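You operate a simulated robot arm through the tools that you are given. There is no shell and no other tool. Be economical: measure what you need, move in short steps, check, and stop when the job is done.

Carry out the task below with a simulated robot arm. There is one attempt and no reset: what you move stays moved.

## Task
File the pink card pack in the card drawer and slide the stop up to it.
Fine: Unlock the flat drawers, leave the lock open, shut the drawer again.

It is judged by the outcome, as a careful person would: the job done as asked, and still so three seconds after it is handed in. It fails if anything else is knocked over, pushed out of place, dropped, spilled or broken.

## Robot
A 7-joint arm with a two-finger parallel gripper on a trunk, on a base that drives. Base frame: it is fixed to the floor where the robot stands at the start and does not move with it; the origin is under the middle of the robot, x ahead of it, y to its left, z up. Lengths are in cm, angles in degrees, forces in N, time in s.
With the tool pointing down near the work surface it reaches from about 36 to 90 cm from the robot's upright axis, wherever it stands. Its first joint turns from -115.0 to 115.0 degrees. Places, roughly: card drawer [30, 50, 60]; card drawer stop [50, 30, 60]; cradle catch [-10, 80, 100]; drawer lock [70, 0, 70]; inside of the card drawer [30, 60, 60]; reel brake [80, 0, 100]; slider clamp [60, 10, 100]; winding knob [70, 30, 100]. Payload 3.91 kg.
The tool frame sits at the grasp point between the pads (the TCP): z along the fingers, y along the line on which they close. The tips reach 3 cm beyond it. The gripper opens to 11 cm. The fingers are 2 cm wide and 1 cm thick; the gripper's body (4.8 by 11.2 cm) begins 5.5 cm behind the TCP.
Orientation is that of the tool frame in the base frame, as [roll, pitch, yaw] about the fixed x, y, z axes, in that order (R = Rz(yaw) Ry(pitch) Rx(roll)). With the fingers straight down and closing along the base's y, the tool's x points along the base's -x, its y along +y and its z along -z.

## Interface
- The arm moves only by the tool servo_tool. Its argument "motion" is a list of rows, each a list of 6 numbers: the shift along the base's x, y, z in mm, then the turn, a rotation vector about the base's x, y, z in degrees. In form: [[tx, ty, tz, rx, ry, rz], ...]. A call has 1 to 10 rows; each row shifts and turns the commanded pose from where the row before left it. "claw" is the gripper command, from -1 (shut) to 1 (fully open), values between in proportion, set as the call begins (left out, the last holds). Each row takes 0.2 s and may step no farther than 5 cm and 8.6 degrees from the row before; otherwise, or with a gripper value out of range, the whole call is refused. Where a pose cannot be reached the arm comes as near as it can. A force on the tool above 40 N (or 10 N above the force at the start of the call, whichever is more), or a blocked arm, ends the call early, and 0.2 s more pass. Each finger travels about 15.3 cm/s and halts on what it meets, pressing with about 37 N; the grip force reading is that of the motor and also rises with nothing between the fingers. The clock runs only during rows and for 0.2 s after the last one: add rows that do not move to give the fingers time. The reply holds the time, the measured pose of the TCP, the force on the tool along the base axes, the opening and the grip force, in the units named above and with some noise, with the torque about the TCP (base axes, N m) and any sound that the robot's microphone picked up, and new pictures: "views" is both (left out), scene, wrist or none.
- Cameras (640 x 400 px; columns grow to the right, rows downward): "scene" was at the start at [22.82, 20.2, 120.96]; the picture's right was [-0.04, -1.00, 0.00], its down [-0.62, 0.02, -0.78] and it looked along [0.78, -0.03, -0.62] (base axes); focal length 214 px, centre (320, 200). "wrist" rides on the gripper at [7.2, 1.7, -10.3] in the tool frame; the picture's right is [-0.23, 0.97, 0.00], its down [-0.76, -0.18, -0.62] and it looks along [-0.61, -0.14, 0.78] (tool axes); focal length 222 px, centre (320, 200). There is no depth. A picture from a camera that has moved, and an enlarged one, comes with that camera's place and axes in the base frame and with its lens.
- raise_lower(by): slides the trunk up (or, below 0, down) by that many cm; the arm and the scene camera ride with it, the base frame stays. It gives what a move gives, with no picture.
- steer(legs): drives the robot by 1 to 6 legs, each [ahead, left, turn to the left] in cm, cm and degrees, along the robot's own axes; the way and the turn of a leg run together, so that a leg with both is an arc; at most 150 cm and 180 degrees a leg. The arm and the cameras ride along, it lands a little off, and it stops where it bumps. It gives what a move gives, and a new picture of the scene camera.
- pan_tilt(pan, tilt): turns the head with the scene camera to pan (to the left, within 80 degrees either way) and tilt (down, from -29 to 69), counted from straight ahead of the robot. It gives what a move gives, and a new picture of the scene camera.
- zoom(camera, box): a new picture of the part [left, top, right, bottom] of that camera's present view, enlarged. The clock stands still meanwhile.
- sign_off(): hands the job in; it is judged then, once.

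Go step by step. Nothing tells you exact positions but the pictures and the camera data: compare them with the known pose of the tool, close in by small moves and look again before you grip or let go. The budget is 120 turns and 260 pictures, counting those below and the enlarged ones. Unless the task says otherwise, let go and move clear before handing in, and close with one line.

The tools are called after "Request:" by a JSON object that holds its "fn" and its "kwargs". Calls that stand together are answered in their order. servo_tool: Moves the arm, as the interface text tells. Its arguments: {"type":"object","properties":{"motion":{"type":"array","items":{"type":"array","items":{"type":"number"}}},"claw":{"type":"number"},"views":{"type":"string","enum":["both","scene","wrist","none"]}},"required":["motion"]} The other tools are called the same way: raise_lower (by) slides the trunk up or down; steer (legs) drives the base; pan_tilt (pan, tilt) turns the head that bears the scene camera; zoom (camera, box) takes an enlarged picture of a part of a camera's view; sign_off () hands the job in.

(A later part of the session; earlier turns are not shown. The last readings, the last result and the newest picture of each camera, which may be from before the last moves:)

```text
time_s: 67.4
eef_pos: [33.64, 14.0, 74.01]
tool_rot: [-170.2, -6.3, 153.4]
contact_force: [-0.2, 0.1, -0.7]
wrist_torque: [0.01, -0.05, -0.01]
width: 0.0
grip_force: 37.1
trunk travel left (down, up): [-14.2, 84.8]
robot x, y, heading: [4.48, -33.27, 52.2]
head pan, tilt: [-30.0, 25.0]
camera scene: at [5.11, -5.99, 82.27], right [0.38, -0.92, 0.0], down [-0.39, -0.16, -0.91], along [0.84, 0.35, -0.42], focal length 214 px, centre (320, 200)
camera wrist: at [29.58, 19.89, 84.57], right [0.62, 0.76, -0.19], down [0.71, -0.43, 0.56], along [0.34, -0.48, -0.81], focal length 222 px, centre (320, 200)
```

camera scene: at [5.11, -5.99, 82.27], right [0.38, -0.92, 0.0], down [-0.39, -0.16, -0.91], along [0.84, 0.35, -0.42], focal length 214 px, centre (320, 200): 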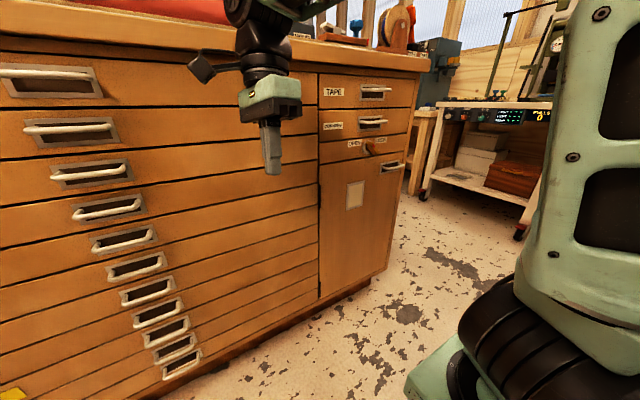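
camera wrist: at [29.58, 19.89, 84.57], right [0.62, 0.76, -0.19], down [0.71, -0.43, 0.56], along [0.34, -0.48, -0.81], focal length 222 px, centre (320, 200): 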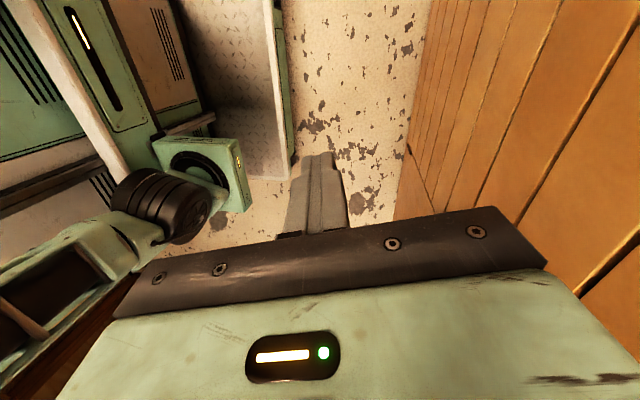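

That works, with the elbow clear on the right. Now I'll move left toward the handle column while pitching the tool up.

Request:
{"fn": "servo_tool", "kwargs": {"motion": [[-36, 26, 0, 0, 0, -8.5], [-36, 26, 0, 6.9, -4.95, 0], [-36, 26, 0, 6.9, -4.95, 0], [-36, 26, 0, 6.9, -4.95, 0], [-36, 26, 0, 6.9, -4.95, 0], [0, 0, 0, 6.9, -4.95, 0], [0, 0, 0, 0, 0, 0]], "views": "both"}}

```text
time_s: 69.0
eef_pos: [15.65, 27.19, 73.9]
tool_rot: [147.3, -4.3, 149.1]
contact_force: [-0.2, -0.5, -0.5]
wrist_torque: [0.02, -0.01, 0.0]
width: 0.01
grip_force: 37.5
trunk travel left (down, up): [-14.2, 84.8]
robot x, y, heading: [3.95, -33.36, 52.3]
head pan, tilt: [-30.0, 25.0]
camera scene: at [5.1, -5.98, 82.27], right [0.38, -0.92, 0.0], down [-0.39, -0.16, -0.91], along [0.84, 0.35, -0.42], focal length 214 px, centre (320, 200)
camera wrist: at [7.84, 26.95, 84.1], right [0.65, 0.57, 0.51], down [0.43, -0.82, 0.37], along [0.63, -0.02, -0.78], focal length 222 px, centre (320, 200)
```

scene: 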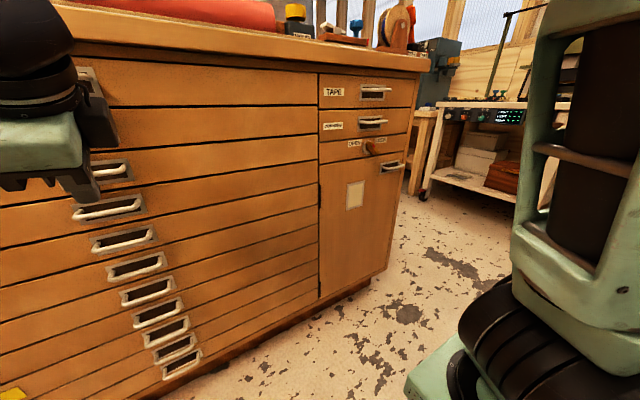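
wrist: 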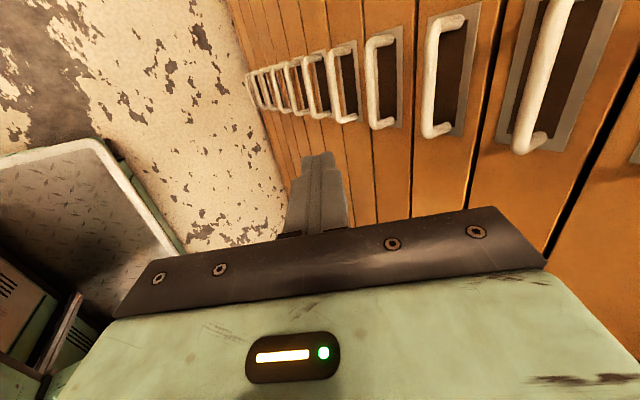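

The tool is in front of the handle column; the CARD handle (fourth) is at about s -5, n 42, z 67. I'll finish pitching, open a little and descend in front of it.

Request:
{"fn": "servo_tool", "kwargs": {"motion": [[0, 0, -15, 6.9, -4.95, 0], [0, 0, -15, 6.9, -4.95, 0], [0, 0, -10, 6.9, -4.95, 0], [0, 0, -10, 3.5, -2.5, 0], [0, 0, 0, 0, 0, 0]], "claw": -0.28, "views": "both"}}

```text
time_s: 70.2
eef_pos: [17.12, 34.12, 72.08]
tool_rot: [118.1, -3.4, 150.1]
contact_force: [-0.7, 0.1, -0.5]
wrist_torque: [-0.01, 0.03, 0.02]
width: 3.95
grip_force: 0.0
out of reach, approached as far as the arm can: row 3, 4
trunk travel left (down, up): [-14.2, 84.8]
robot x, y, heading: [4.3, -33.18, 52.5]
head pan, tilt: [-30.0, 25.0]
camera scene: at [4.84, -5.62, 81.75], right [0.43, -0.9, 0.0], down [-0.43, -0.2, -0.88], along [0.8, 0.38, -0.47], focal length 214 px, centre (320, 200)
camera wrist: at [6.9, 30.32, 78.9], right [0.47, 0.26, 0.84], down [0.35, -0.93, 0.09], along [0.81, 0.25, -0.53], focal length 222 px, centre (320, 200)
```

scene: 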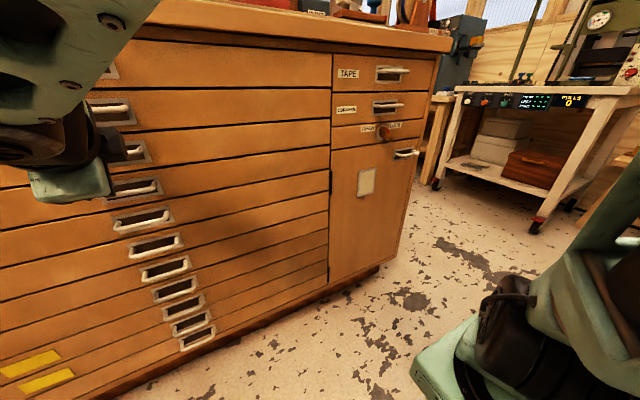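
wrist: 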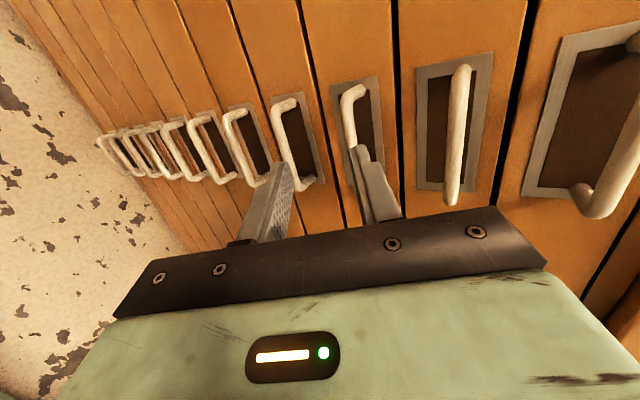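

The arm crowds the head from here. Better to have the robot further left so the handle is straight ahead of the arm. I'll pull the arm back first.

Request:
{"fn": "servo_tool", "kwargs": {"motion": [[-6, -10, 5, -6.9, 4.95, 0], [-6, -10, 5, -6.9, 4.95, 0], [-4, -10, 5, -6.9, 4.95, 0], [0, -10, 5, -6.9, 4.95, 0], [0, 0, 0, -6.9, 4.95, 0], [20, -14, 0, -6.9, 4.95, 0], [30, -20, 0, 0, 0, 0], [30, -20, 0, 0, 0, 0]], "views": "both"}}

```text
time_s: 72.0
eef_pos: [22.55, 24.29, 72.9]
tool_rot: [168.5, -5.6, 147.3]
contact_force: [-0.3, 0.4, -0.3]
wrist_torque: [0.0, -0.02, 0.01]
width: 3.95
grip_force: 0.0
trunk travel left (down, up): [-14.2, 84.8]
robot x, y, heading: [4.41, -33.44, 52.4]
head pan, tilt: [-30.0, 25.0]
camera scene: at [5.09, -5.99, 82.26], right [0.38, -0.92, 0.0], down [-0.39, -0.16, -0.91], along [0.84, 0.35, -0.42], focal length 214 px, centre (320, 200)
camera wrist: at [17.02, 27.34, 84.15], right [0.72, 0.67, 0.17], down [0.52, -0.69, 0.5], along [0.45, -0.27, -0.85], focal length 222 px, centre (320, 200)
```

scene: 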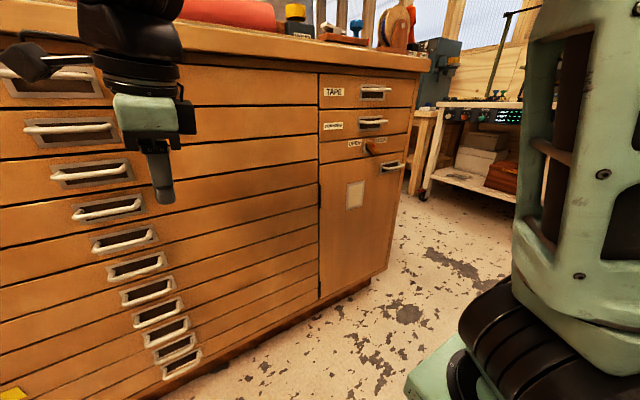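
wrist: 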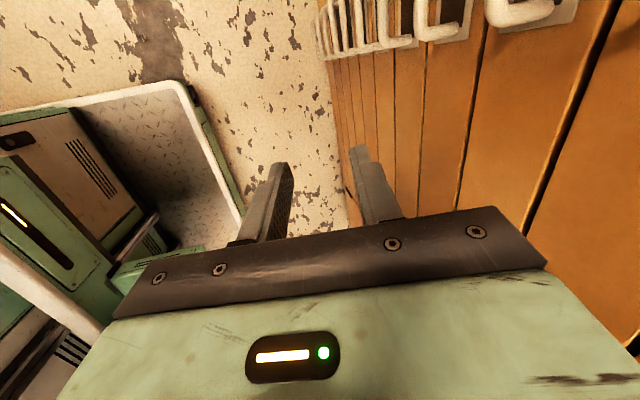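

I'll look left and down to check the floor before driving that way.

Request:
{"fn": "pan_tilt", "kwargs": {"pan": 80, "tilt": 35}}

Request:
{"fn": "servo_tool", "kwargs": {"motion": [[-15, -21, 0, 0, 0, 0], [-12, -16, 0, 0, 0, 0]], "claw": -0.9, "views": "none"}}

```text
time_s: 73.9
eef_pos: [22.57, 24.33, 73.09]
tool_rot: [168.5, -5.6, 147.2]
contact_force: [-0.8, -0.5, 0.4]
wrist_torque: [-0.03, 0.0, 0.0]
width: 3.97
grip_force: 0.0
trunk travel left (down, up): [-14.2, 84.8]
robot x, y, heading: [4.17, -33.43, 52.6]
head pan, tilt: [80.0, 35.0]
camera scene: at [-9.34, -3.0, 80.69], right [0.74, 0.67, 0.0], down [0.39, -0.42, -0.82], along [-0.55, 0.6, -0.57], focal length 214 px, centre (320, 200)
```

scene: 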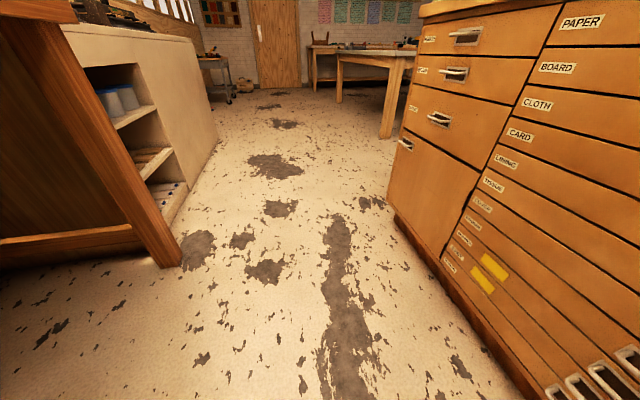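

```text
time_s: 74.5
eef_pos: [19.84, 20.74, 73.3]
tool_rot: [168.4, -5.7, 147.1]
contact_force: [-0.4, -0.2, -0.6]
wrist_torque: [0.02, -0.01, -0.03]
width: 0.54
grip_force: 0.0
trunk travel left (down, up): [-14.2, 84.8]
robot x, y, heading: [4.22, -33.06, 52.3]
head pan, tilt: [80.0, 35.0]
```

The corridor to the left is clear. I'll move out a touch and drive left about 70 cm, keeping parallel to the bench.

Request:
{"fn": "steer", "kwargs": {"legs": [[2, 0, 2], [0, 40, 0], [0, 30, 0]]}}

Request:
{"fn": "pan_tilt", "kwargs": {"pan": -20, "tilt": 30}}

```text
time_s: 79.0
eef_pos: [-35.96, 63.7, 73.24]
tool_rot: [168.5, -5.6, 148.2]
contact_force: [0.7, -0.4, 0.3]
wrist_torque: [0.03, 0.01, 0.02]
width: 0.57
grip_force: 0.0
trunk travel left (down, up): [-14.2, 84.8]
robot x, y, heading: [-50.82, 9.77, 53.7]
head pan, tilt: [80.0, 35.0]
camera scene: at [-64.72, 39.52, 80.69], right [0.73, 0.69, 0.0], down [0.39, -0.42, -0.82], along [-0.56, 0.59, -0.57], focal length 214 px, centre (320, 200)
```

scene: 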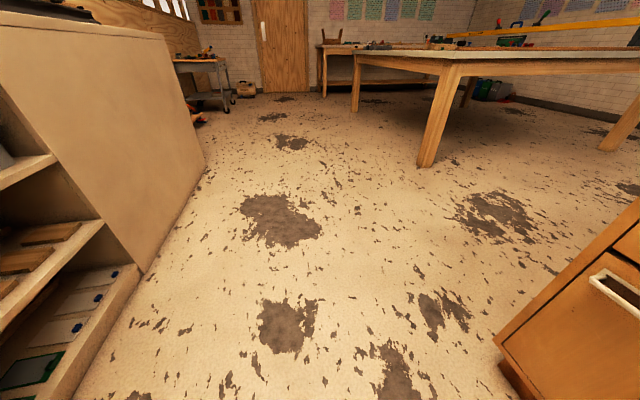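

```text
time_s: 80.8
eef_pos: [-36.06, 63.69, 73.23]
tool_rot: [168.5, -5.6, 148.1]
contact_force: [-0.3, -0.2, 0.4]
wrist_torque: [-0.01, 0.02, 0.01]
width: 0.52
grip_force: 0.1
trunk travel left (down, up): [-14.2, 84.8]
robot x, y, heading: [-50.55, 9.7, 53.3]
head pan, tilt: [-20.0, 30.0]
camera scene: at [-51.12, 38.12, 81.47], right [0.55, -0.83, 0.0], down [-0.42, -0.28, -0.87], along [0.72, 0.48, -0.5], focal length 214 px, centre (320, 200)
```

scene: 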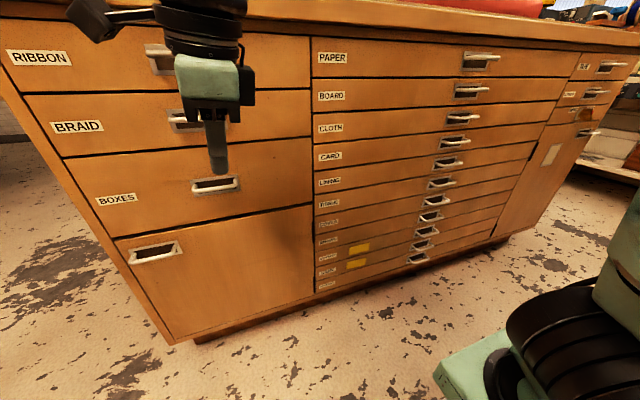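

Good view of the bank now. I'll zoom in to confirm which handle belongs to CARD.

Request:
{"fn": "zoom", "kwargs": {"camera": "scene", "box": [300, 30, 540, 180]}}

```text
2.67 times, centred on (420, 105) of scene
camera zoom: at [-51.12, 38.12, 81.47], right [0.55, -0.83, 0.0], down [-0.42, -0.28, -0.87], along [0.72, 0.48, -0.5], focal length 572 px, centre (53, 453)
```

zoom: 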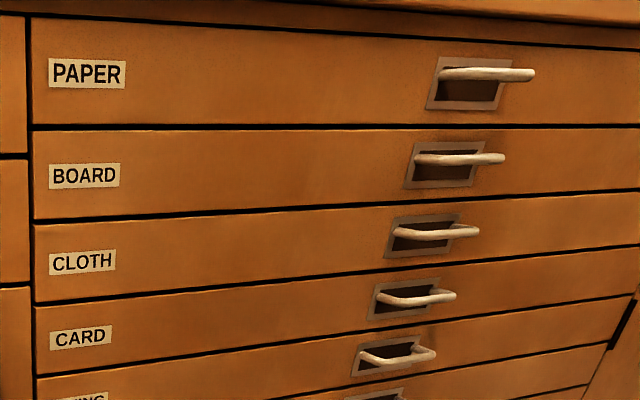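

CARD is the fourth handle, z≈66. I'll sweep the arm right along the front, tool down.

Request:
{"fn": "servo_tool", "kwargs": {"motion": [[39, -28, 0, 0, 0, 0], [39, -28, 0, 0, 0, 0], [39, -28, 0, 0, 0, 0], [39, -28, 0, 0, 0, 0], [39, -28, 0, 0, 0, 0], [39, -28, 0, 0, 0, 0], [39, -28, 0, 0, 0, 0], [39, -28, 0, 0, 0, 0], [39, -28, 0, 0, 0, 0], [39, -28, 0, 0, 0, 0]], "views": "both"}}

```text
time_s: 83.0
eef_pos: [3.24, 35.52, 73.55]
tool_rot: [168.6, -5.8, 148.2]
contact_force: [-0.3, 0.6, -0.7]
wrist_torque: [0.01, 0.0, 0.0]
width: 0.54
grip_force: 0.0
trunk travel left (down, up): [-14.2, 84.8]
robot x, y, heading: [-50.49, 9.67, 53.5]
head pan, tilt: [-20.0, 30.0]
camera scene: at [-51.13, 38.12, 81.47], right [0.55, -0.83, 0.0], down [-0.42, -0.28, -0.87], along [0.72, 0.48, -0.5], focal length 214 px, centre (320, 200)
camera wrist: at [-2.35, 38.49, 84.64], right [0.71, 0.68, 0.17], down [0.54, -0.68, 0.5], along [0.46, -0.26, -0.85], focal length 222 px, centre (320, 200)
```

scene: 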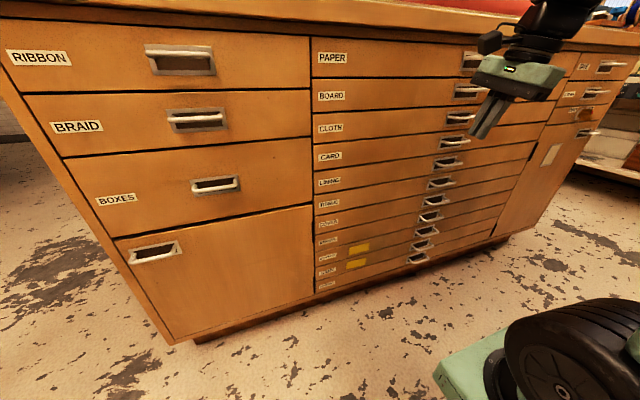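
wrist: 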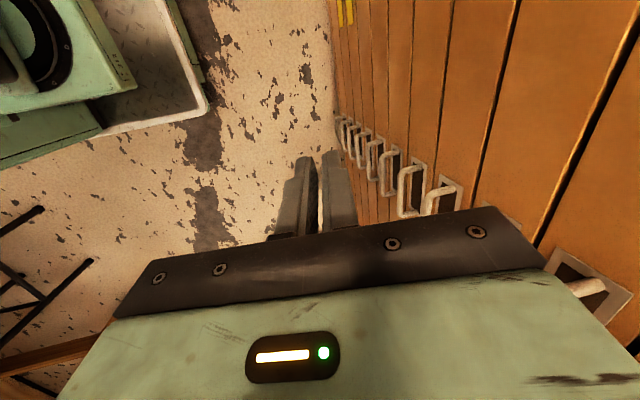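

Now 12 cm further right, pitching the tool up toward the handles.

Request:
{"fn": "servo_tool", "kwargs": {"motion": [[33, -23, 0, 6.9, -4.95, 0], [33, -23, 0, 6.9, -4.95, 0], [33, -23, 0, 6.9, -4.95, 0], [0, 0, 0, 6.9, -4.95, 0], [0, 0, 0, 6.9, -4.95, 0], [0, 0, -20, 6.9, -4.95, 0], [0, 0, -25, 0, 0, 0], [0, 0, 0, 0, 0, 0]], "claw": -0.28, "views": "both"}}

```text
time_s: 84.8
eef_pos: [13.04, 28.69, 68.79]
tool_rot: [117.7, -0.5, 151.2]
contact_force: [0.3, 0.3, -0.8]
wrist_torque: [-0.03, 0.03, 0.0]
width: 3.97
grip_force: 0.0
trunk travel left (down, up): [-14.2, 84.8]
robot x, y, heading: [-50.93, 9.46, 53.4]
head pan, tilt: [-20.0, 30.0]
camera scene: at [-51.12, 38.12, 81.47], right [0.55, -0.83, 0.0], down [-0.42, -0.28, -0.87], along [0.72, 0.48, -0.5], focal length 214 px, centre (320, 200)
camera wrist: at [2.62, 24.87, 75.21], right [0.42, 0.28, 0.86], down [0.36, -0.92, 0.12], along [0.83, 0.26, -0.49], focal length 222 px, centre (320, 200)
```

scene: 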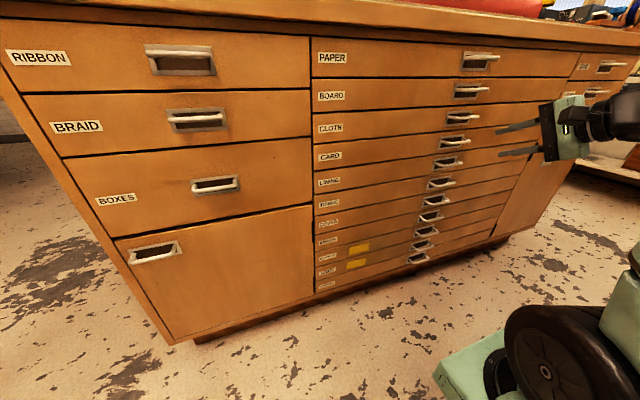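
wrist: 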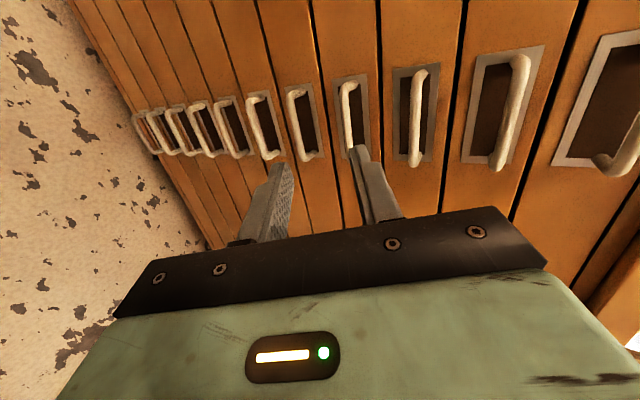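

The CARD handle is right ahead of the fingers. I'll straighten the yaw and approach most of the way.

Request:
{"fn": "servo_tool", "kwargs": {"motion": [[0, 0, 0, 0, 0, -6.5], [12, 16, -7, 0, 0, 0], [12, 16, -7, 0, 0, 0], [8, 13, -4, 0, 0, 0], [0, 0, 0, 0, 0, 0]], "views": "both"}}

Request:
{"fn": "zoom", "kwargs": {"camera": "scene", "box": [400, 60, 560, 200]}}

```text
time_s: 86.0
eef_pos: [16.25, 33.37, 66.96]
tool_rot: [117.8, -0.7, 144.6]
contact_force: [0.3, 0.1, 0.0]
wrist_torque: [0.03, 0.02, 0.03]
width: 3.96
grip_force: 0.0
trunk travel left (down, up): [-14.2, 84.8]
robot x, y, heading: [-50.8, 9.38, 53.6]
head pan, tilt: [-20.0, 30.0]
camera scene: at [-51.12, 38.12, 81.47], right [0.55, -0.83, 0.0], down [-0.42, -0.28, -0.87], along [0.72, 0.48, -0.5], focal length 214 px, centre (320, 200)
camera wrist: at [5.38, 30.83, 73.32], right [0.45, 0.23, 0.86], down [0.26, -0.96, 0.12], along [0.85, 0.16, -0.49], focal length 222 px, centre (320, 200)
```

scene: 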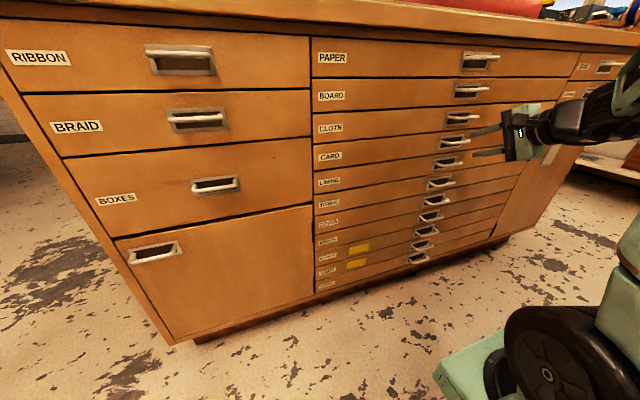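
wrist: 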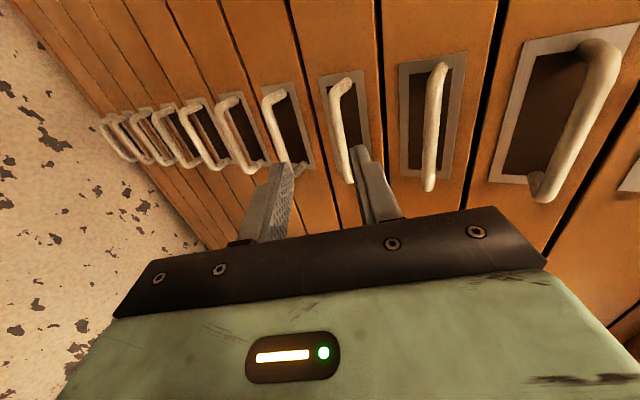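

```text
2.86 times, centred on (480, 130) of scene
camera zoom: at [-51.12, 38.12, 81.47], right [0.55, -0.83, 0.0], down [-0.42, -0.28, -0.87], along [0.72, 0.48, -0.5], focal length 613 px, centre (-137, 400)
```

zoom: 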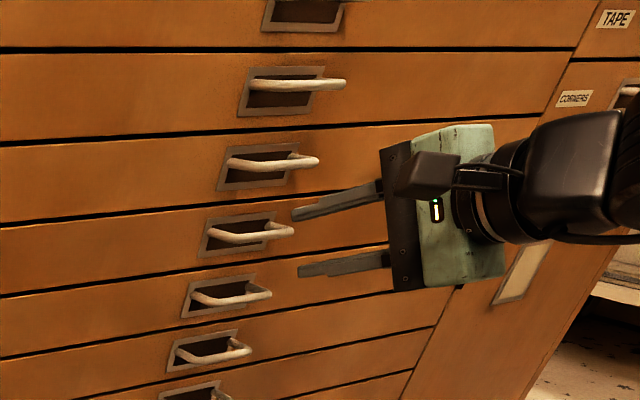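

The fingers straddle the CARD handle. I'll advance horizontally.

Request:
{"fn": "servo_tool", "kwargs": {"motion": [[9, 12, 0, 0, 0, 0], [9, 12, 0, 0, 0, 0], [9, 12, 0, 0, 0, 0], [0, 0, 0, 0, 0, 0]], "views": "wrist"}}

Request:
{"fn": "zoom", "kwargs": {"camera": "scene", "box": [400, 80, 560, 200]}}

```text
time_s: 87.0
eef_pos: [18.82, 37.08, 67.02]
tool_rot: [117.7, -0.6, 144.6]
contact_force: [0.3, 0.1, 0.1]
wrist_torque: [0.02, 0.01, 0.0]
width: 3.94
grip_force: 0.1
trunk travel left (down, up): [-14.2, 84.8]
robot x, y, heading: [-50.67, 9.3, 53.3]
head pan, tilt: [-20.0, 30.0]
camera wrist: at [8.07, 34.42, 73.42], right [0.45, 0.23, 0.86], down [0.25, -0.96, 0.12], along [0.85, 0.16, -0.49], focal length 222 px, centre (320, 200)
```

wrist: 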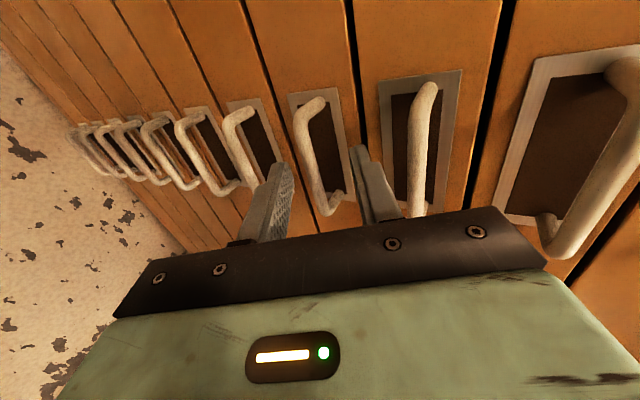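

```text
3.33 times, centred on (480, 140) of scene
camera zoom: at [-51.12, 38.12, 81.47], right [0.55, -0.83, 0.0], down [-0.42, -0.28, -0.87], along [0.72, 0.48, -0.5], focal length 715 px, centre (-213, 400)
```

zoom: 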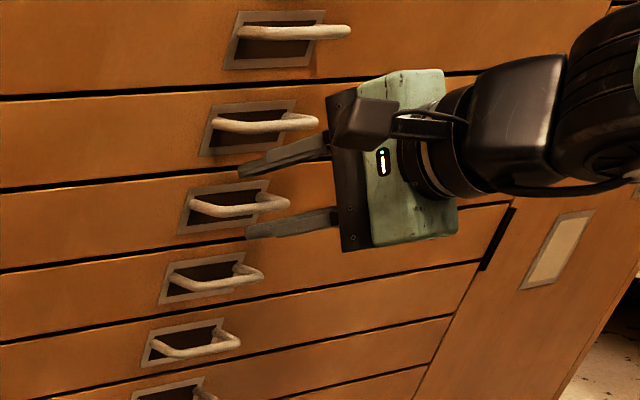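

The bar is between the fingers. I'll advance 1.5 cm more and close.

Request:
{"fn": "servo_tool", "kwargs": {"motion": [[9, 12, 0, 0, 0, 0], [0, 0, 0, 0, 0, 0]], "views": "none"}}

Request:
{"fn": "servo_tool", "kwargs": {"motion": [[0, 0, 0, 0, 0, 0], [0, 0, 0, 0, 0, 0]], "claw": -1, "views": "wrist"}}

Request:
{"fn": "zoom", "kwargs": {"camera": "scene", "box": [400, 80, 560, 200]}}

```text
time_s: 87.5
eef_pos: [19.55, 37.89, 67.19]
tool_rot: [117.8, -0.6, 144.7]
contact_force: [-18.3, -10.9, 3.8]
wrist_torque: [0.24, -0.34, 0.2]
width: 3.68
grip_force: 0.1
trunk travel left (down, up): [-14.2, 84.8]
robot x, y, heading: [-50.98, 9.72, 53.4]
head pan, tilt: [-20.0, 30.0]
stopped in row 2: the force on the tool passed its limit at 47 N (the readings are from after the stop); the commanded pose is now the measured one
```

```text
time_s: 87.8
eef_pos: [19.32, 37.53, 66.11]
tool_rot: [119.2, -0.7, 144.5]
contact_force: [-4.2, -5.6, -15.1]
wrist_torque: [-0.52, -0.3, 0.47]
width: 0.85
grip_force: 36.4
trunk travel left (down, up): [-14.2, 84.8]
robot x, y, heading: [-50.72, 9.62, 53.4]
head pan, tilt: [-20.0, 30.0]
stopped in row 1: the force on the tool passed its limit at 50 N (the readings are from after the stop); the commanded pose is now the measured one
camera wrist: at [8.71, 35.11, 72.66], right [0.47, 0.25, 0.85], down [0.26, -0.96, 0.14], along [0.85, 0.15, -0.51], focal length 222 px, centre (320, 200)
```

wrist: 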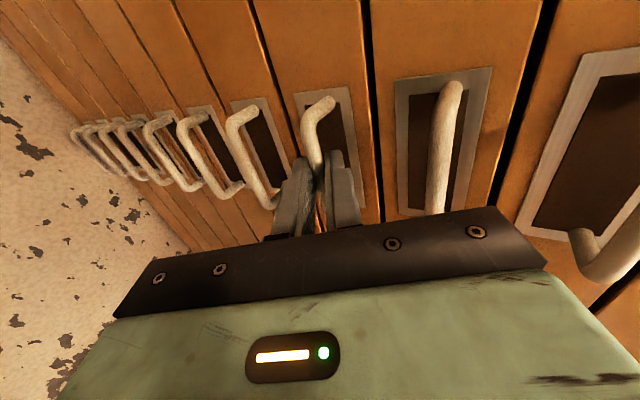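

```text
3.33 times, centred on (480, 140) of scene
camera zoom: at [-51.14, 38.08, 81.44], right [0.55, -0.83, 0.0], down [-0.42, -0.28, -0.87], along [0.72, 0.48, -0.5], focal length 715 px, centre (-213, 400)
```

zoom: 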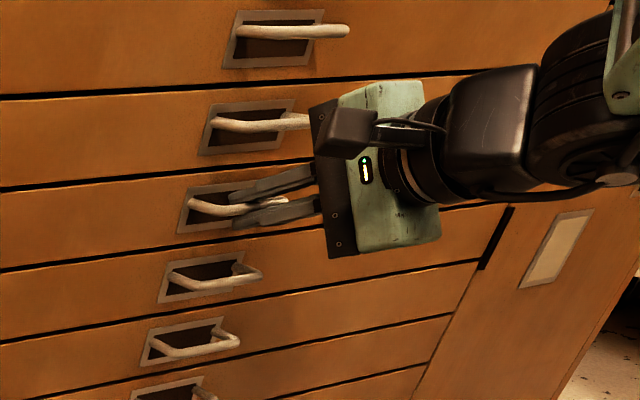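

The bar is gripped (0.85 cm). I'll settle, then pull gently to see whether the drawer comes.

Request:
{"fn": "servo_tool", "kwargs": {"motion": [[0, 0, 0, 0, 0, 0], [-6, -8, 0, 0, 0, 0], [-9, -12, 0, 0, 0, 0], [-9, -12, 0, 0, 0, 0]], "views": "scene"}}

```text
time_s: 88.8
eef_pos: [17.02, 34.4, 65.97]
tool_rot: [119.2, -0.8, 144.5]
contact_force: [5.4, -2.3, -33.4]
wrist_torque: [-0.75, -0.31, 0.21]
width: 0.88
grip_force: 45.2
trunk travel left (down, up): [-14.2, 84.8]
robot x, y, heading: [-50.52, 9.58, 53.4]
head pan, tilt: [-20.0, 30.0]
camera scene: at [-51.08, 38.1, 81.44], right [0.55, -0.83, 0.0], down [-0.42, -0.28, -0.87], along [0.72, 0.48, -0.5], focal length 214 px, centre (320, 200)
```

scene: 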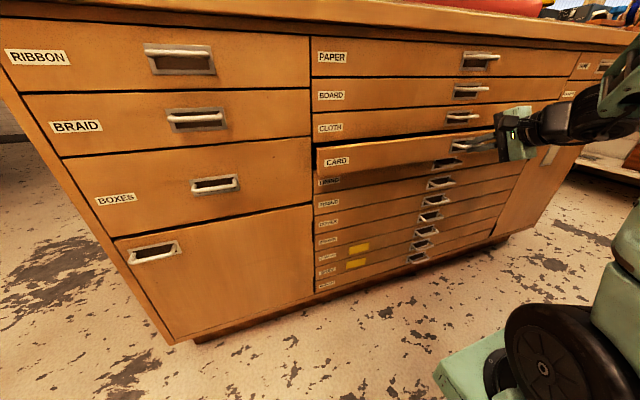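

The CARD drawer is sliding out. I'll relax the vertical load and keep pulling.

Request:
{"fn": "servo_tool", "kwargs": {"motion": [[-6, -8, -3, 0, 0, 0], [-12, -16, -1, 0, 0, 0], [-12, -16, 0, 0, 0, 0], [-12, -16, 0, 0, 0, 0], [-12, -16, 0, 0, 0, 0]], "views": "scene"}}

```text
time_s: 90.0
eef_pos: [11.64, 27.17, 66.11]
tool_rot: [118.8, -0.7, 144.4]
contact_force: [7.0, -4.4, -19.1]
wrist_torque: [-0.42, -0.21, 0.52]
width: 0.88
grip_force: 45.1
trunk travel left (down, up): [-14.2, 84.8]
robot x, y, heading: [-50.59, 9.47, 53.5]
head pan, tilt: [-20.0, 30.0]
camera scene: at [-51.11, 38.08, 81.49], right [0.55, -0.83, 0.0], down [-0.42, -0.28, -0.87], along [0.72, 0.48, -0.5], focal length 214 px, centre (320, 200)
```

scene: 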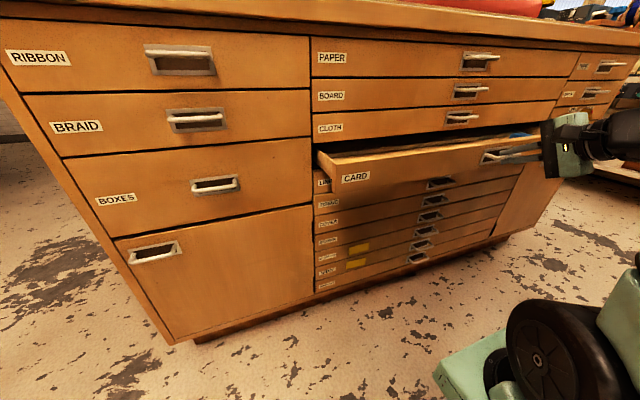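

About 13 cm open. I'll continue while the arm allows.

Request:
{"fn": "servo_tool", "kwargs": {"motion": [[-12, -16, -1, 0, 0, 0], [-12, -16, 0, 0, 0, 0], [-12, -16, 0, 0, 0, 0], [-12, -16, 0, 0, 0, 0]], "views": "scene"}}

```text
time_s: 91.0
eef_pos: [6.95, 20.73, 66.21]
tool_rot: [118.8, -0.7, 144.3]
contact_force: [13.0, -7.7, -0.6]
wrist_torque: [-0.53, -0.77, -0.35]
width: 0.86
grip_force: 45.1
trunk travel left (down, up): [-14.2, 84.8]
robot x, y, heading: [-50.8, 9.66, 53.5]
head pan, tilt: [-20.0, 30.0]
camera scene: at [-51.13, 38.06, 81.48], right [0.55, -0.83, 0.0], down [-0.42, -0.28, -0.87], along [0.72, 0.48, -0.5], focal length 214 px, centre (320, 200)
```

scene: 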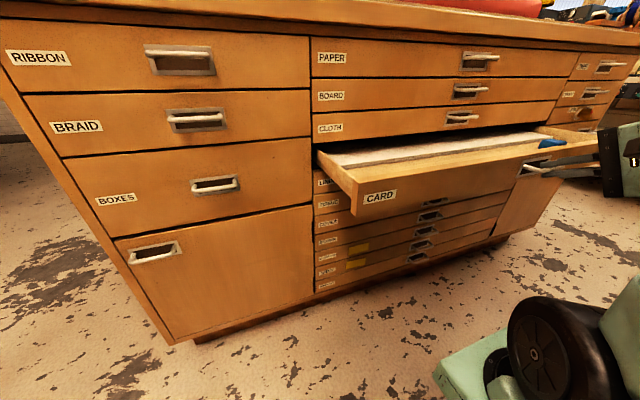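

About 21 cm open, with a blue stop visible at the right inside. I'll look into the drawer closer.

Request:
{"fn": "zoom", "kwargs": {"camera": "scene", "box": [310, 110, 610, 240]}}

Request:
{"fn": "servo_tool", "kwargs": {"motion": [[-10, -14, 0, 0, 0, 0], [-10, -14, 0, 0, 0, 0]], "views": "both"}}

```text
2.13 times, centred on (460, 175) of scene
camera zoom: at [-51.13, 38.06, 81.48], right [0.55, -0.83, 0.0], down [-0.42, -0.28, -0.87], along [0.72, 0.48, -0.5], focal length 458 px, centre (21, 253)
```

zoom: 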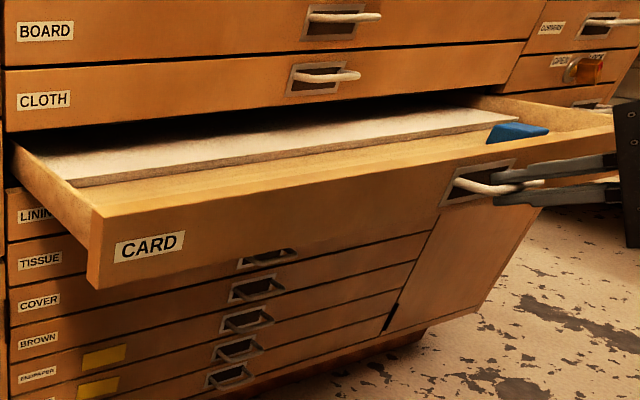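

```text
time_s: 91.6
eef_pos: [4.86, 17.97, 66.04]
tool_rot: [118.8, -0.7, 144.5]
contact_force: [9.6, -4.7, 11.4]
wrist_torque: [-0.34, -0.8, -0.44]
width: 0.88
grip_force: 45.4
trunk travel left (down, up): [-14.2, 84.8]
robot x, y, heading: [-50.72, 9.34, 53.4]
head pan, tilt: [-20.0, 30.0]
camera scene: at [-51.17, 38.07, 81.49], right [0.55, -0.83, 0.0], down [-0.42, -0.28, -0.87], along [0.72, 0.48, -0.5], focal length 214 px, centre (320, 200)
camera wrist: at [-5.82, 15.45, 72.59], right [0.47, 0.24, 0.85], down [0.26, -0.96, 0.14], along [0.85, 0.15, -0.51], focal length 222 px, centre (320, 200)
```

scene: 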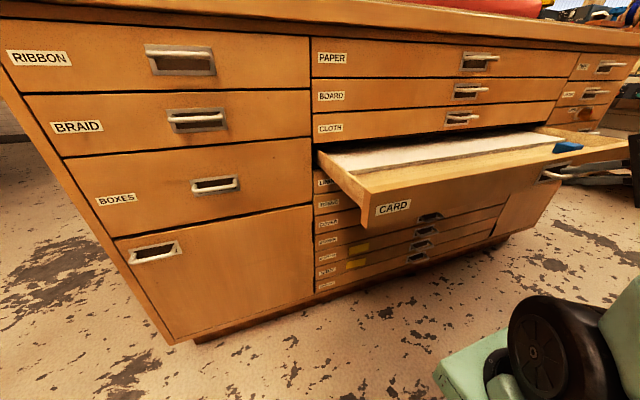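
wrist: 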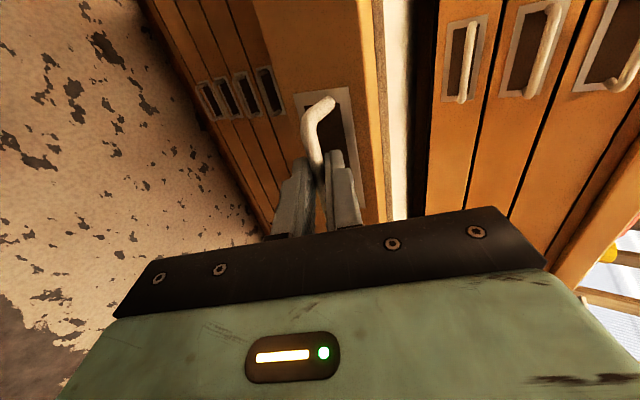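

About 24 cm open, enough. There is a front trough with the blue stop at its right end. I'll release the handle and back away.

Request:
{"fn": "servo_tool", "kwargs": {"motion": [[0, 0, 0, 0, 0, 0], [0, 0, 0, 0, 0, 0]], "claw": -0.4, "views": "none"}}

Request:
{"fn": "servo_tool", "kwargs": {"motion": [[-9, -12, 0, 0, 0, 0], [-9, -12, 0, 0, 0, 0]], "views": "both"}}

```text
time_s: 92.2
eef_pos: [4.9, 18.02, 66.04]
tool_rot: [118.8, -0.8, 144.6]
contact_force: [0.3, 0.5, 0.0]
wrist_torque: [-0.01, 0.04, 0.0]
width: 3.33
grip_force: 0.0
trunk travel left (down, up): [-14.2, 84.8]
robot x, y, heading: [-50.66, 9.56, 53.4]
head pan, tilt: [-20.0, 30.0]
```

```text
time_s: 92.8
eef_pos: [3.03, 15.78, 65.95]
tool_rot: [118.7, -0.7, 144.6]
contact_force: [0.0, 0.2, 0.7]
wrist_torque: [0.01, 0.01, -0.06]
width: 3.31
grip_force: 0.0
trunk travel left (down, up): [-14.2, 84.8]
robot x, y, heading: [-50.44, 9.67, 53.6]
head pan, tilt: [-20.0, 30.0]
camera scene: at [-51.16, 38.08, 81.47], right [0.55, -0.83, 0.0], down [-0.42, -0.28, -0.87], along [0.72, 0.48, -0.5], focal length 214 px, centre (320, 200)
camera wrist: at [-7.69, 13.28, 72.47], right [0.47, 0.24, 0.85], down [0.26, -0.96, 0.14], along [0.85, 0.15, -0.51], focal length 222 px, centre (320, 200)
```

scene: 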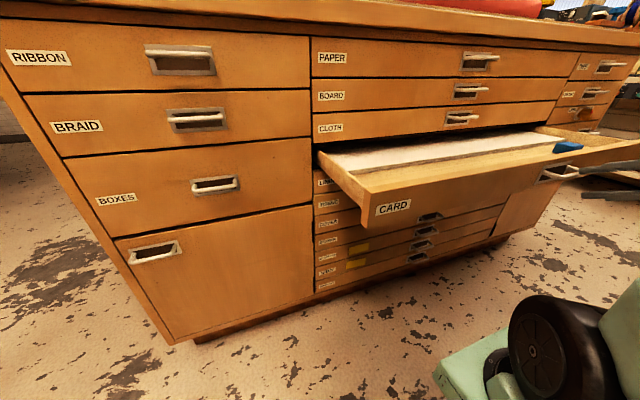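
wrist: 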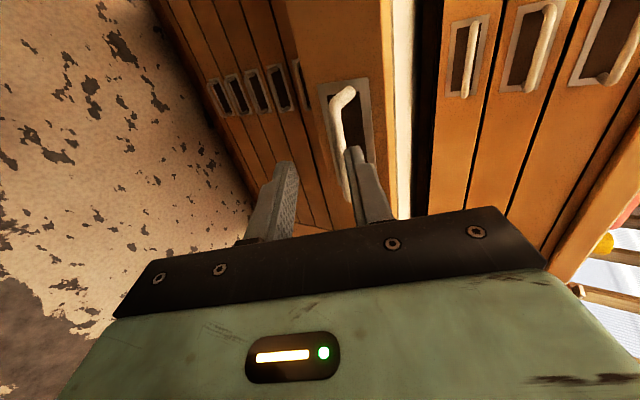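

I'll retreat a little more until the tips clear the handle, then raise the trunk.

Request:
{"fn": "servo_tool", "kwargs": {"motion": [[-9, -12, 0, 0, 0, 0], [-9, -12, 0, 0, 0, 0]], "views": "wrist"}}

```text
time_s: 93.4
eef_pos: [1.24, 13.18, 65.87]
tool_rot: [118.8, -0.7, 144.5]
contact_force: [-0.1, 0.7, 0.0]
wrist_torque: [0.01, -0.02, 0.0]
width: 3.28
grip_force: 0.1
trunk travel left (down, up): [-14.2, 84.8]
robot x, y, heading: [-50.68, 9.54, 53.4]
head pan, tilt: [-20.0, 30.0]
camera wrist: at [-9.46, 10.74, 72.47], right [0.47, 0.24, 0.85], down [0.26, -0.96, 0.14], along [0.85, 0.15, -0.51], focal length 222 px, centre (320, 200)
```

wrist: 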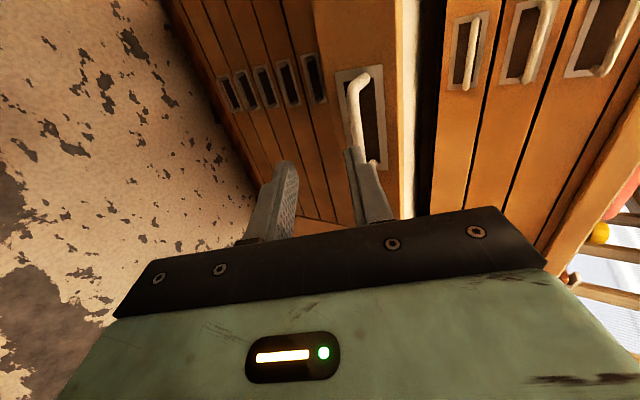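

Clear. I'll raise the trunk to work above the bench.

Request:
{"fn": "raise_lower", "kwargs": {"by": 12}}

Request:
{"fn": "raise_lower", "kwargs": {"by": 33}}

Request:
{"fn": "pan_tilt", "kwargs": {"pan": 0, "tilt": 50}}

```text
time_s: 94.9
eef_pos: [1.19, 13.17, 77.83]
tool_rot: [118.9, -0.7, 144.5]
contact_force: [-0.9, -0.3, 0.0]
wrist_torque: [0.01, -0.01, 0.02]
width: 3.3
grip_force: 0.1
trunk travel left (down, up): [-26.2, 72.8]
robot x, y, heading: [-50.83, 9.57, 53.3]
head pan, tilt: [-20.0, 30.0]
```

```text
time_s: 98.2
eef_pos: [1.17, 13.13, 110.78]
tool_rot: [118.8, -0.6, 144.5]
contact_force: [-0.1, -0.1, 0.2]
wrist_torque: [-0.01, 0.0, -0.02]
width: 3.3
grip_force: 0.1
trunk travel left (down, up): [-59.2, 39.8]
robot x, y, heading: [-50.71, 9.76, 53.0]
head pan, tilt: [-20.0, 30.0]
```

```text
time_s: 99.0
eef_pos: [1.28, 13.13, 110.9]
tool_rot: [118.9, -0.7, 144.5]
contact_force: [0.8, -0.5, 0.3]
wrist_torque: [-0.01, 0.01, 0.01]
width: 3.29
grip_force: 0.0
trunk travel left (down, up): [-59.2, 39.8]
robot x, y, heading: [-50.69, 9.42, 53.4]
head pan, tilt: [0.0, 50.0]
camera scene: at [-54.11, 39.28, 123.52], right [0.8, -0.6, 0.0], down [-0.46, -0.61, -0.64], along [0.38, 0.52, -0.77], focal length 214 px, centre (320, 200)
```

scene: 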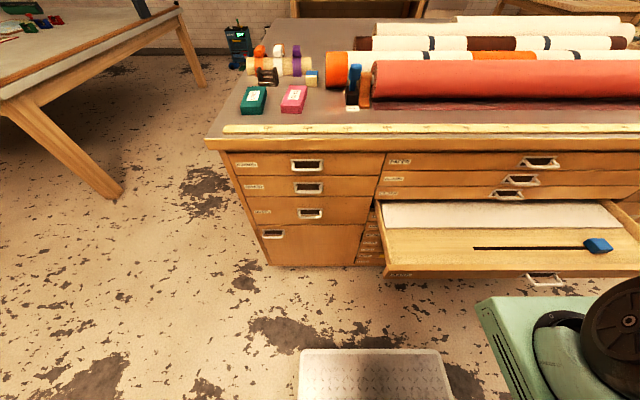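

I can see the pink pack next to a teal one, and a slot in the drawer floor along which the blue stop slides. I'll zoom on both.

Request:
{"fn": "zoom", "kwargs": {"camera": "scene", "box": [220, 40, 380, 140]}}

Request:
{"fn": "zoom", "kwargs": {"camera": "scene", "box": [370, 180, 640, 300]}}

```text
4.00 times, centred on (300, 90) of scene
camera zoom: at [-54.11, 39.28, 123.52], right [0.8, -0.6, 0.0], down [-0.46, -0.61, -0.64], along [0.38, 0.52, -0.77], focal length 858 px, centre (400, 640)
```

zoom: 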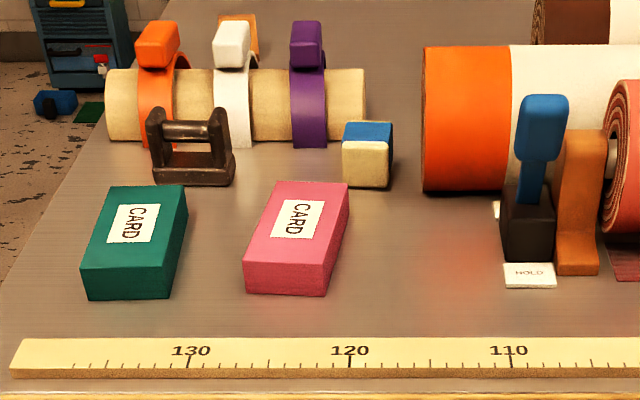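

```text
2.37 times, centred on (505, 240) of scene
camera zoom: at [-54.11, 39.28, 123.52], right [0.8, -0.6, 0.0], down [-0.46, -0.61, -0.64], along [0.38, 0.52, -0.77], focal length 508 px, centre (-118, 105)
```

zoom: 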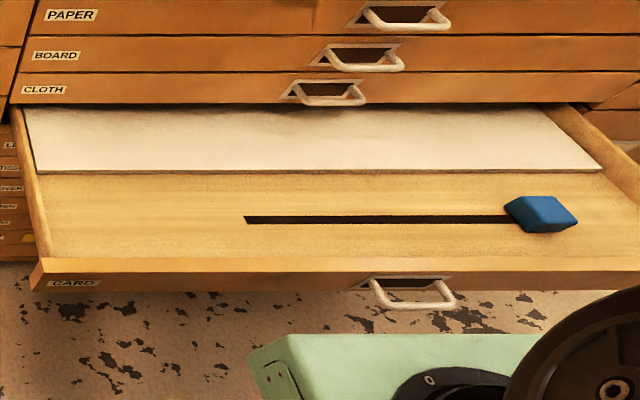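

The pack is about 5 × 12 × 3 cm, standing clear at about s -73, n 59. The trough in front of the white board is centred on the slot (n≈30.5, s from -19 to 17). First I'll turn the tool straight down.

Request:
{"fn": "servo_tool", "kwargs": {"motion": [[10, 14, 0, -6.9, 4.95, 0], [10, 14, 0, -6.9, 4.95, 0], [10, 14, 0, -6.9, 4.95, 0], [10, 14, 0, -6.9, 4.95, 0], [10, 14, 0, -6.9, 4.95, 0], [10, 14, 0, -6.9, 4.95, 0], [5, 7, 0, -6.9, 4.95, 0], [0, 0, 0, -1.2, 0.8, 0], [0, 0, 0, 0, 0, 8.5], [0, 0, 0, 0, 0, 8.5]], "claw": 0.4, "views": "none"}}

Request:
{"fn": "servo_tool", "kwargs": {"motion": [[-20, 14, 0, 0, 0, 8.5], [-20, 14, 0, 0, 0, 8.5], [-20, 14, 0, 0, 0, 8.5], [-20, 14, 0, 0, 0, 8.5], [-20, 14, 0, 0, 0, 8.5], [-20, 14, 0, 0, 0, 8.5], [-20, 14, 0, 0, 0, 8.5], [-20, 14, 0, 0, 0, 8.5], [0, 0, 0, 0, 0, 5], [0, 0, 0, 0, 0, 0]], "views": "both"}}

```text
time_s: 101.2
eef_pos: [7.76, 22.45, 110.86]
tool_rot: [179.8, -0.3, 160.9]
contact_force: [-0.2, -0.5, 0.7]
wrist_torque: [-0.01, 0.01, -0.04]
width: 7.7
grip_force: 0.1
trunk travel left (down, up): [-59.2, 39.8]
robot x, y, heading: [-50.71, 9.44, 53.6]
head pan, tilt: [0.0, 50.0]
```

```text
time_s: 103.4
eef_pos: [-7.46, 33.84, 109.96]
tool_rot: [179.7, -0.6, -126.1]
contact_force: [0.2, 0.2, -0.2]
wrist_torque: [-0.02, 0.02, 0.0]
width: 7.68
grip_force: 0.0
out of reach, approached as far as the arm can: row 8
trunk travel left (down, up): [-59.2, 39.8]
robot x, y, heading: [-50.93, 9.59, 53.5]
head pan, tilt: [0.0, 50.0]
camera scene: at [-54.12, 39.28, 123.52], right [0.8, -0.6, 0.0], down [-0.46, -0.62, -0.64], along [0.38, 0.52, -0.77], focal length 214 px, centre (320, 200)
camera wrist: at [-13.15, 29.12, 120.43], right [-0.65, 0.76, 0.0], down [0.6, 0.51, 0.61], along [0.46, 0.4, -0.79], focal length 222 px, centre (320, 200)
```

scene: 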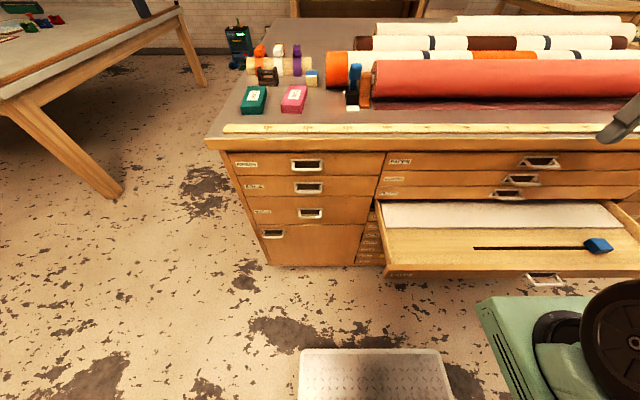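
wrist: 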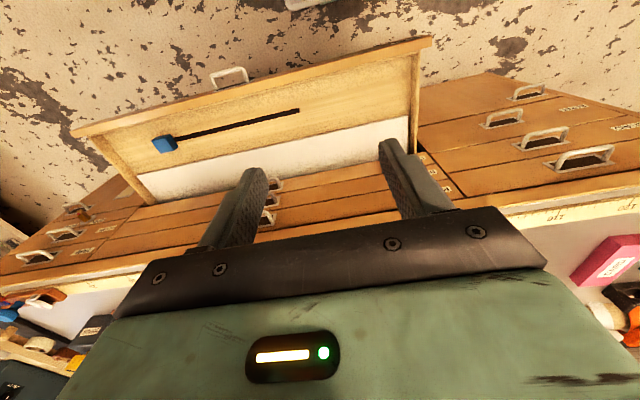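

I'll move out over the bench front strip, then left to the pack.

Request:
{"fn": "servo_tool", "kwargs": {"motion": [[26, 36.5, 10, 0, 0, 0], [26, 36.5, 10, 0, 0, 0], [26, 36.5, 0, 0, 0, 0], [26, 36.5, 0, 0, 0, 0], [22, 30, 0, 0, 0, 0], [-38, 27, 0, 0, 0, 0], [-38, 27, 0, 0, 0, 0], [-38, 27, 0, 0, 0, 0], [-38, 27, 0, 0, 0, 0], [-38, 27, 0, 0, 0, 0]], "views": "none"}}

Request:
{"fn": "servo_tool", "kwargs": {"motion": [[-38, 27, 0, 0, 0, 0], [-38, 27, 0, 0, 0, 0], [-38, 27, 0, 0, 0, 0], [-38, 27, 0, 0, 0, 0], [-38, 27, 0, 0, 0, 0], [0, 0, 0, 0, 0, 0]], "views": "both"}}

```text
time_s: 105.6
eef_pos: [-13.97, 64.88, 112.14]
tool_rot: [179.7, -0.5, -126.3]
contact_force: [0.3, -0.1, 0.9]
wrist_torque: [0.0, 0.04, 0.02]
width: 7.69
grip_force: 0.0
trunk travel left (down, up): [-59.2, 39.8]
robot x, y, heading: [-51.1, 9.01, 53.2]
head pan, tilt: [0.0, 50.0]
```

```text
time_s: 107.0
eef_pos: [-32.45, 78.18, 112.06]
tool_rot: [179.9, -0.4, -126.2]
contact_force: [0.2, 0.3, 0.5]
wrist_torque: [0.0, -0.02, 0.01]
width: 7.72
grip_force: 0.1
trunk travel left (down, up): [-59.2, 39.8]
robot x, y, heading: [-50.51, 9.77, 53.4]
head pan, tilt: [0.0, 50.0]
camera scene: at [-54.12, 39.28, 123.52], right [0.8, -0.6, 0.0], down [-0.46, -0.62, -0.64], along [0.38, 0.52, -0.77], focal length 214 px, centre (320, 200)
camera wrist: at [-38.16, 73.5, 122.46], right [-0.65, 0.76, 0.0], down [0.6, 0.51, 0.62], along [0.47, 0.4, -0.79], focal length 222 px, centre (320, 200)
```

scene: 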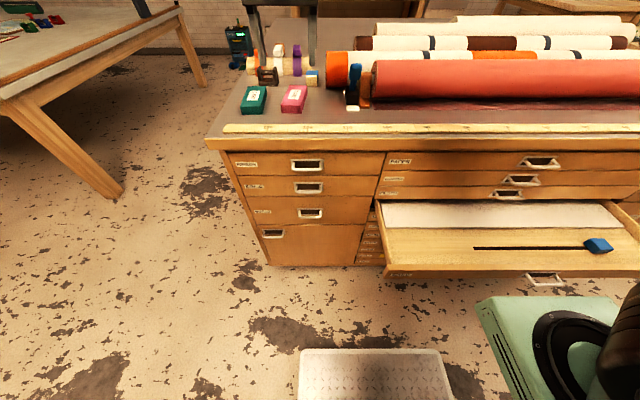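
wrist: 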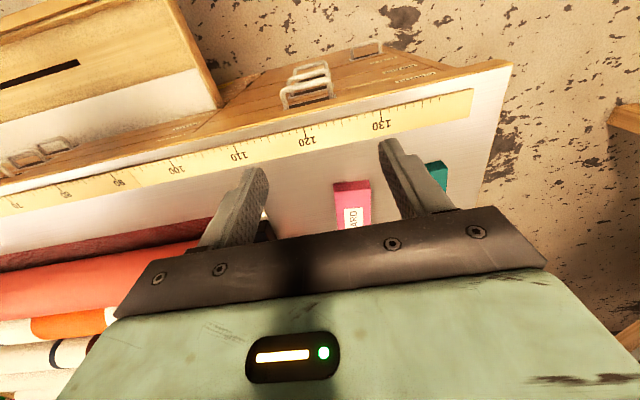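

The pack shows between the fingers. I'll move toward it and lower partly.

Request:
{"fn": "servo_tool", "kwargs": {"motion": [[15, 41, 0, 0, 0, 0], [15, 41, 0, 0, 0, 0], [12, 10, -30, 0, 0, 0], [0, 0, -30, 0, 0, 0], [0, 0, 0, 0, 0, 0]], "views": "both"}}

Request:
{"fn": "zoom", "kwargs": {"camera": "scene", "box": [220, 20, 380, 140]}}

```text
time_s: 108.2
eef_pos: [-29.17, 86.38, 105.99]
tool_rot: [179.7, -0.4, -126.2]
contact_force: [0.3, -0.5, -0.3]
wrist_torque: [-0.02, 0.01, 0.01]
width: 7.71
grip_force: 0.1
out of reach, approached as far as the arm can: row 2
trunk travel left (down, up): [-59.2, 39.8]
robot x, y, heading: [-50.43, 9.38, 53.5]
head pan, tilt: [0.0, 50.0]
camera scene: at [-54.12, 39.28, 123.51], right [0.8, -0.6, 0.0], down [-0.46, -0.62, -0.64], along [0.38, 0.52, -0.77], focal length 214 px, centre (320, 200)
camera wrist: at [-34.79, 81.58, 116.33], right [-0.65, 0.76, 0.0], down [0.6, 0.51, 0.62], along [0.47, 0.4, -0.79], focal length 222 px, centre (320, 200)
```

scene: 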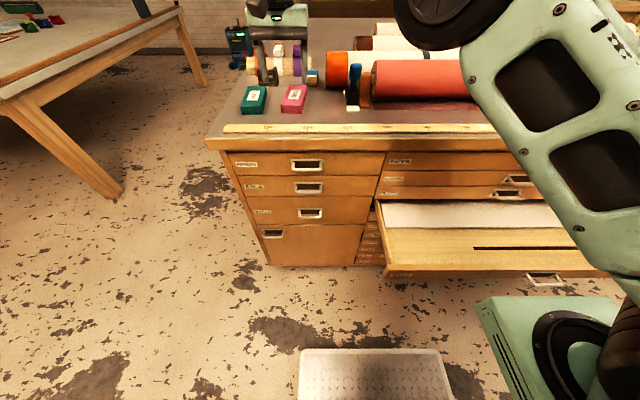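
wrist: 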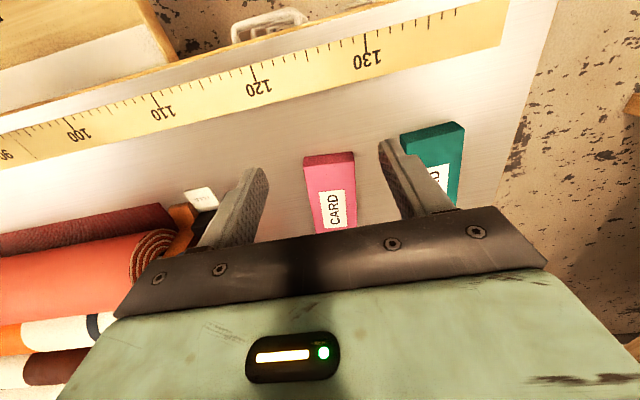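

```text
3.33 times, centred on (300, 80) of scene
camera zoom: at [-54.12, 39.28, 123.51], right [0.8, -0.6, 0.0], down [-0.46, -0.62, -0.64], along [0.38, 0.52, -0.77], focal length 715 px, centre (387, 600)
```

zoom: 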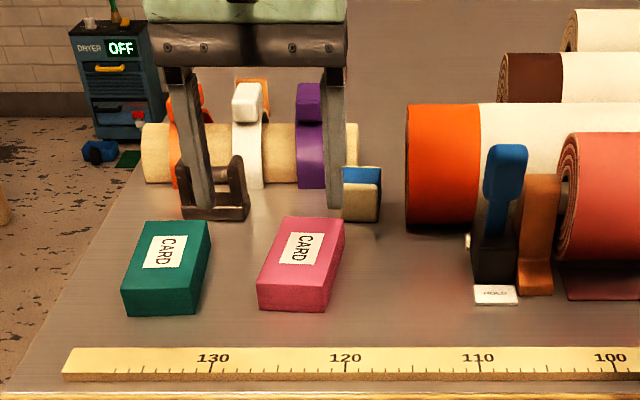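

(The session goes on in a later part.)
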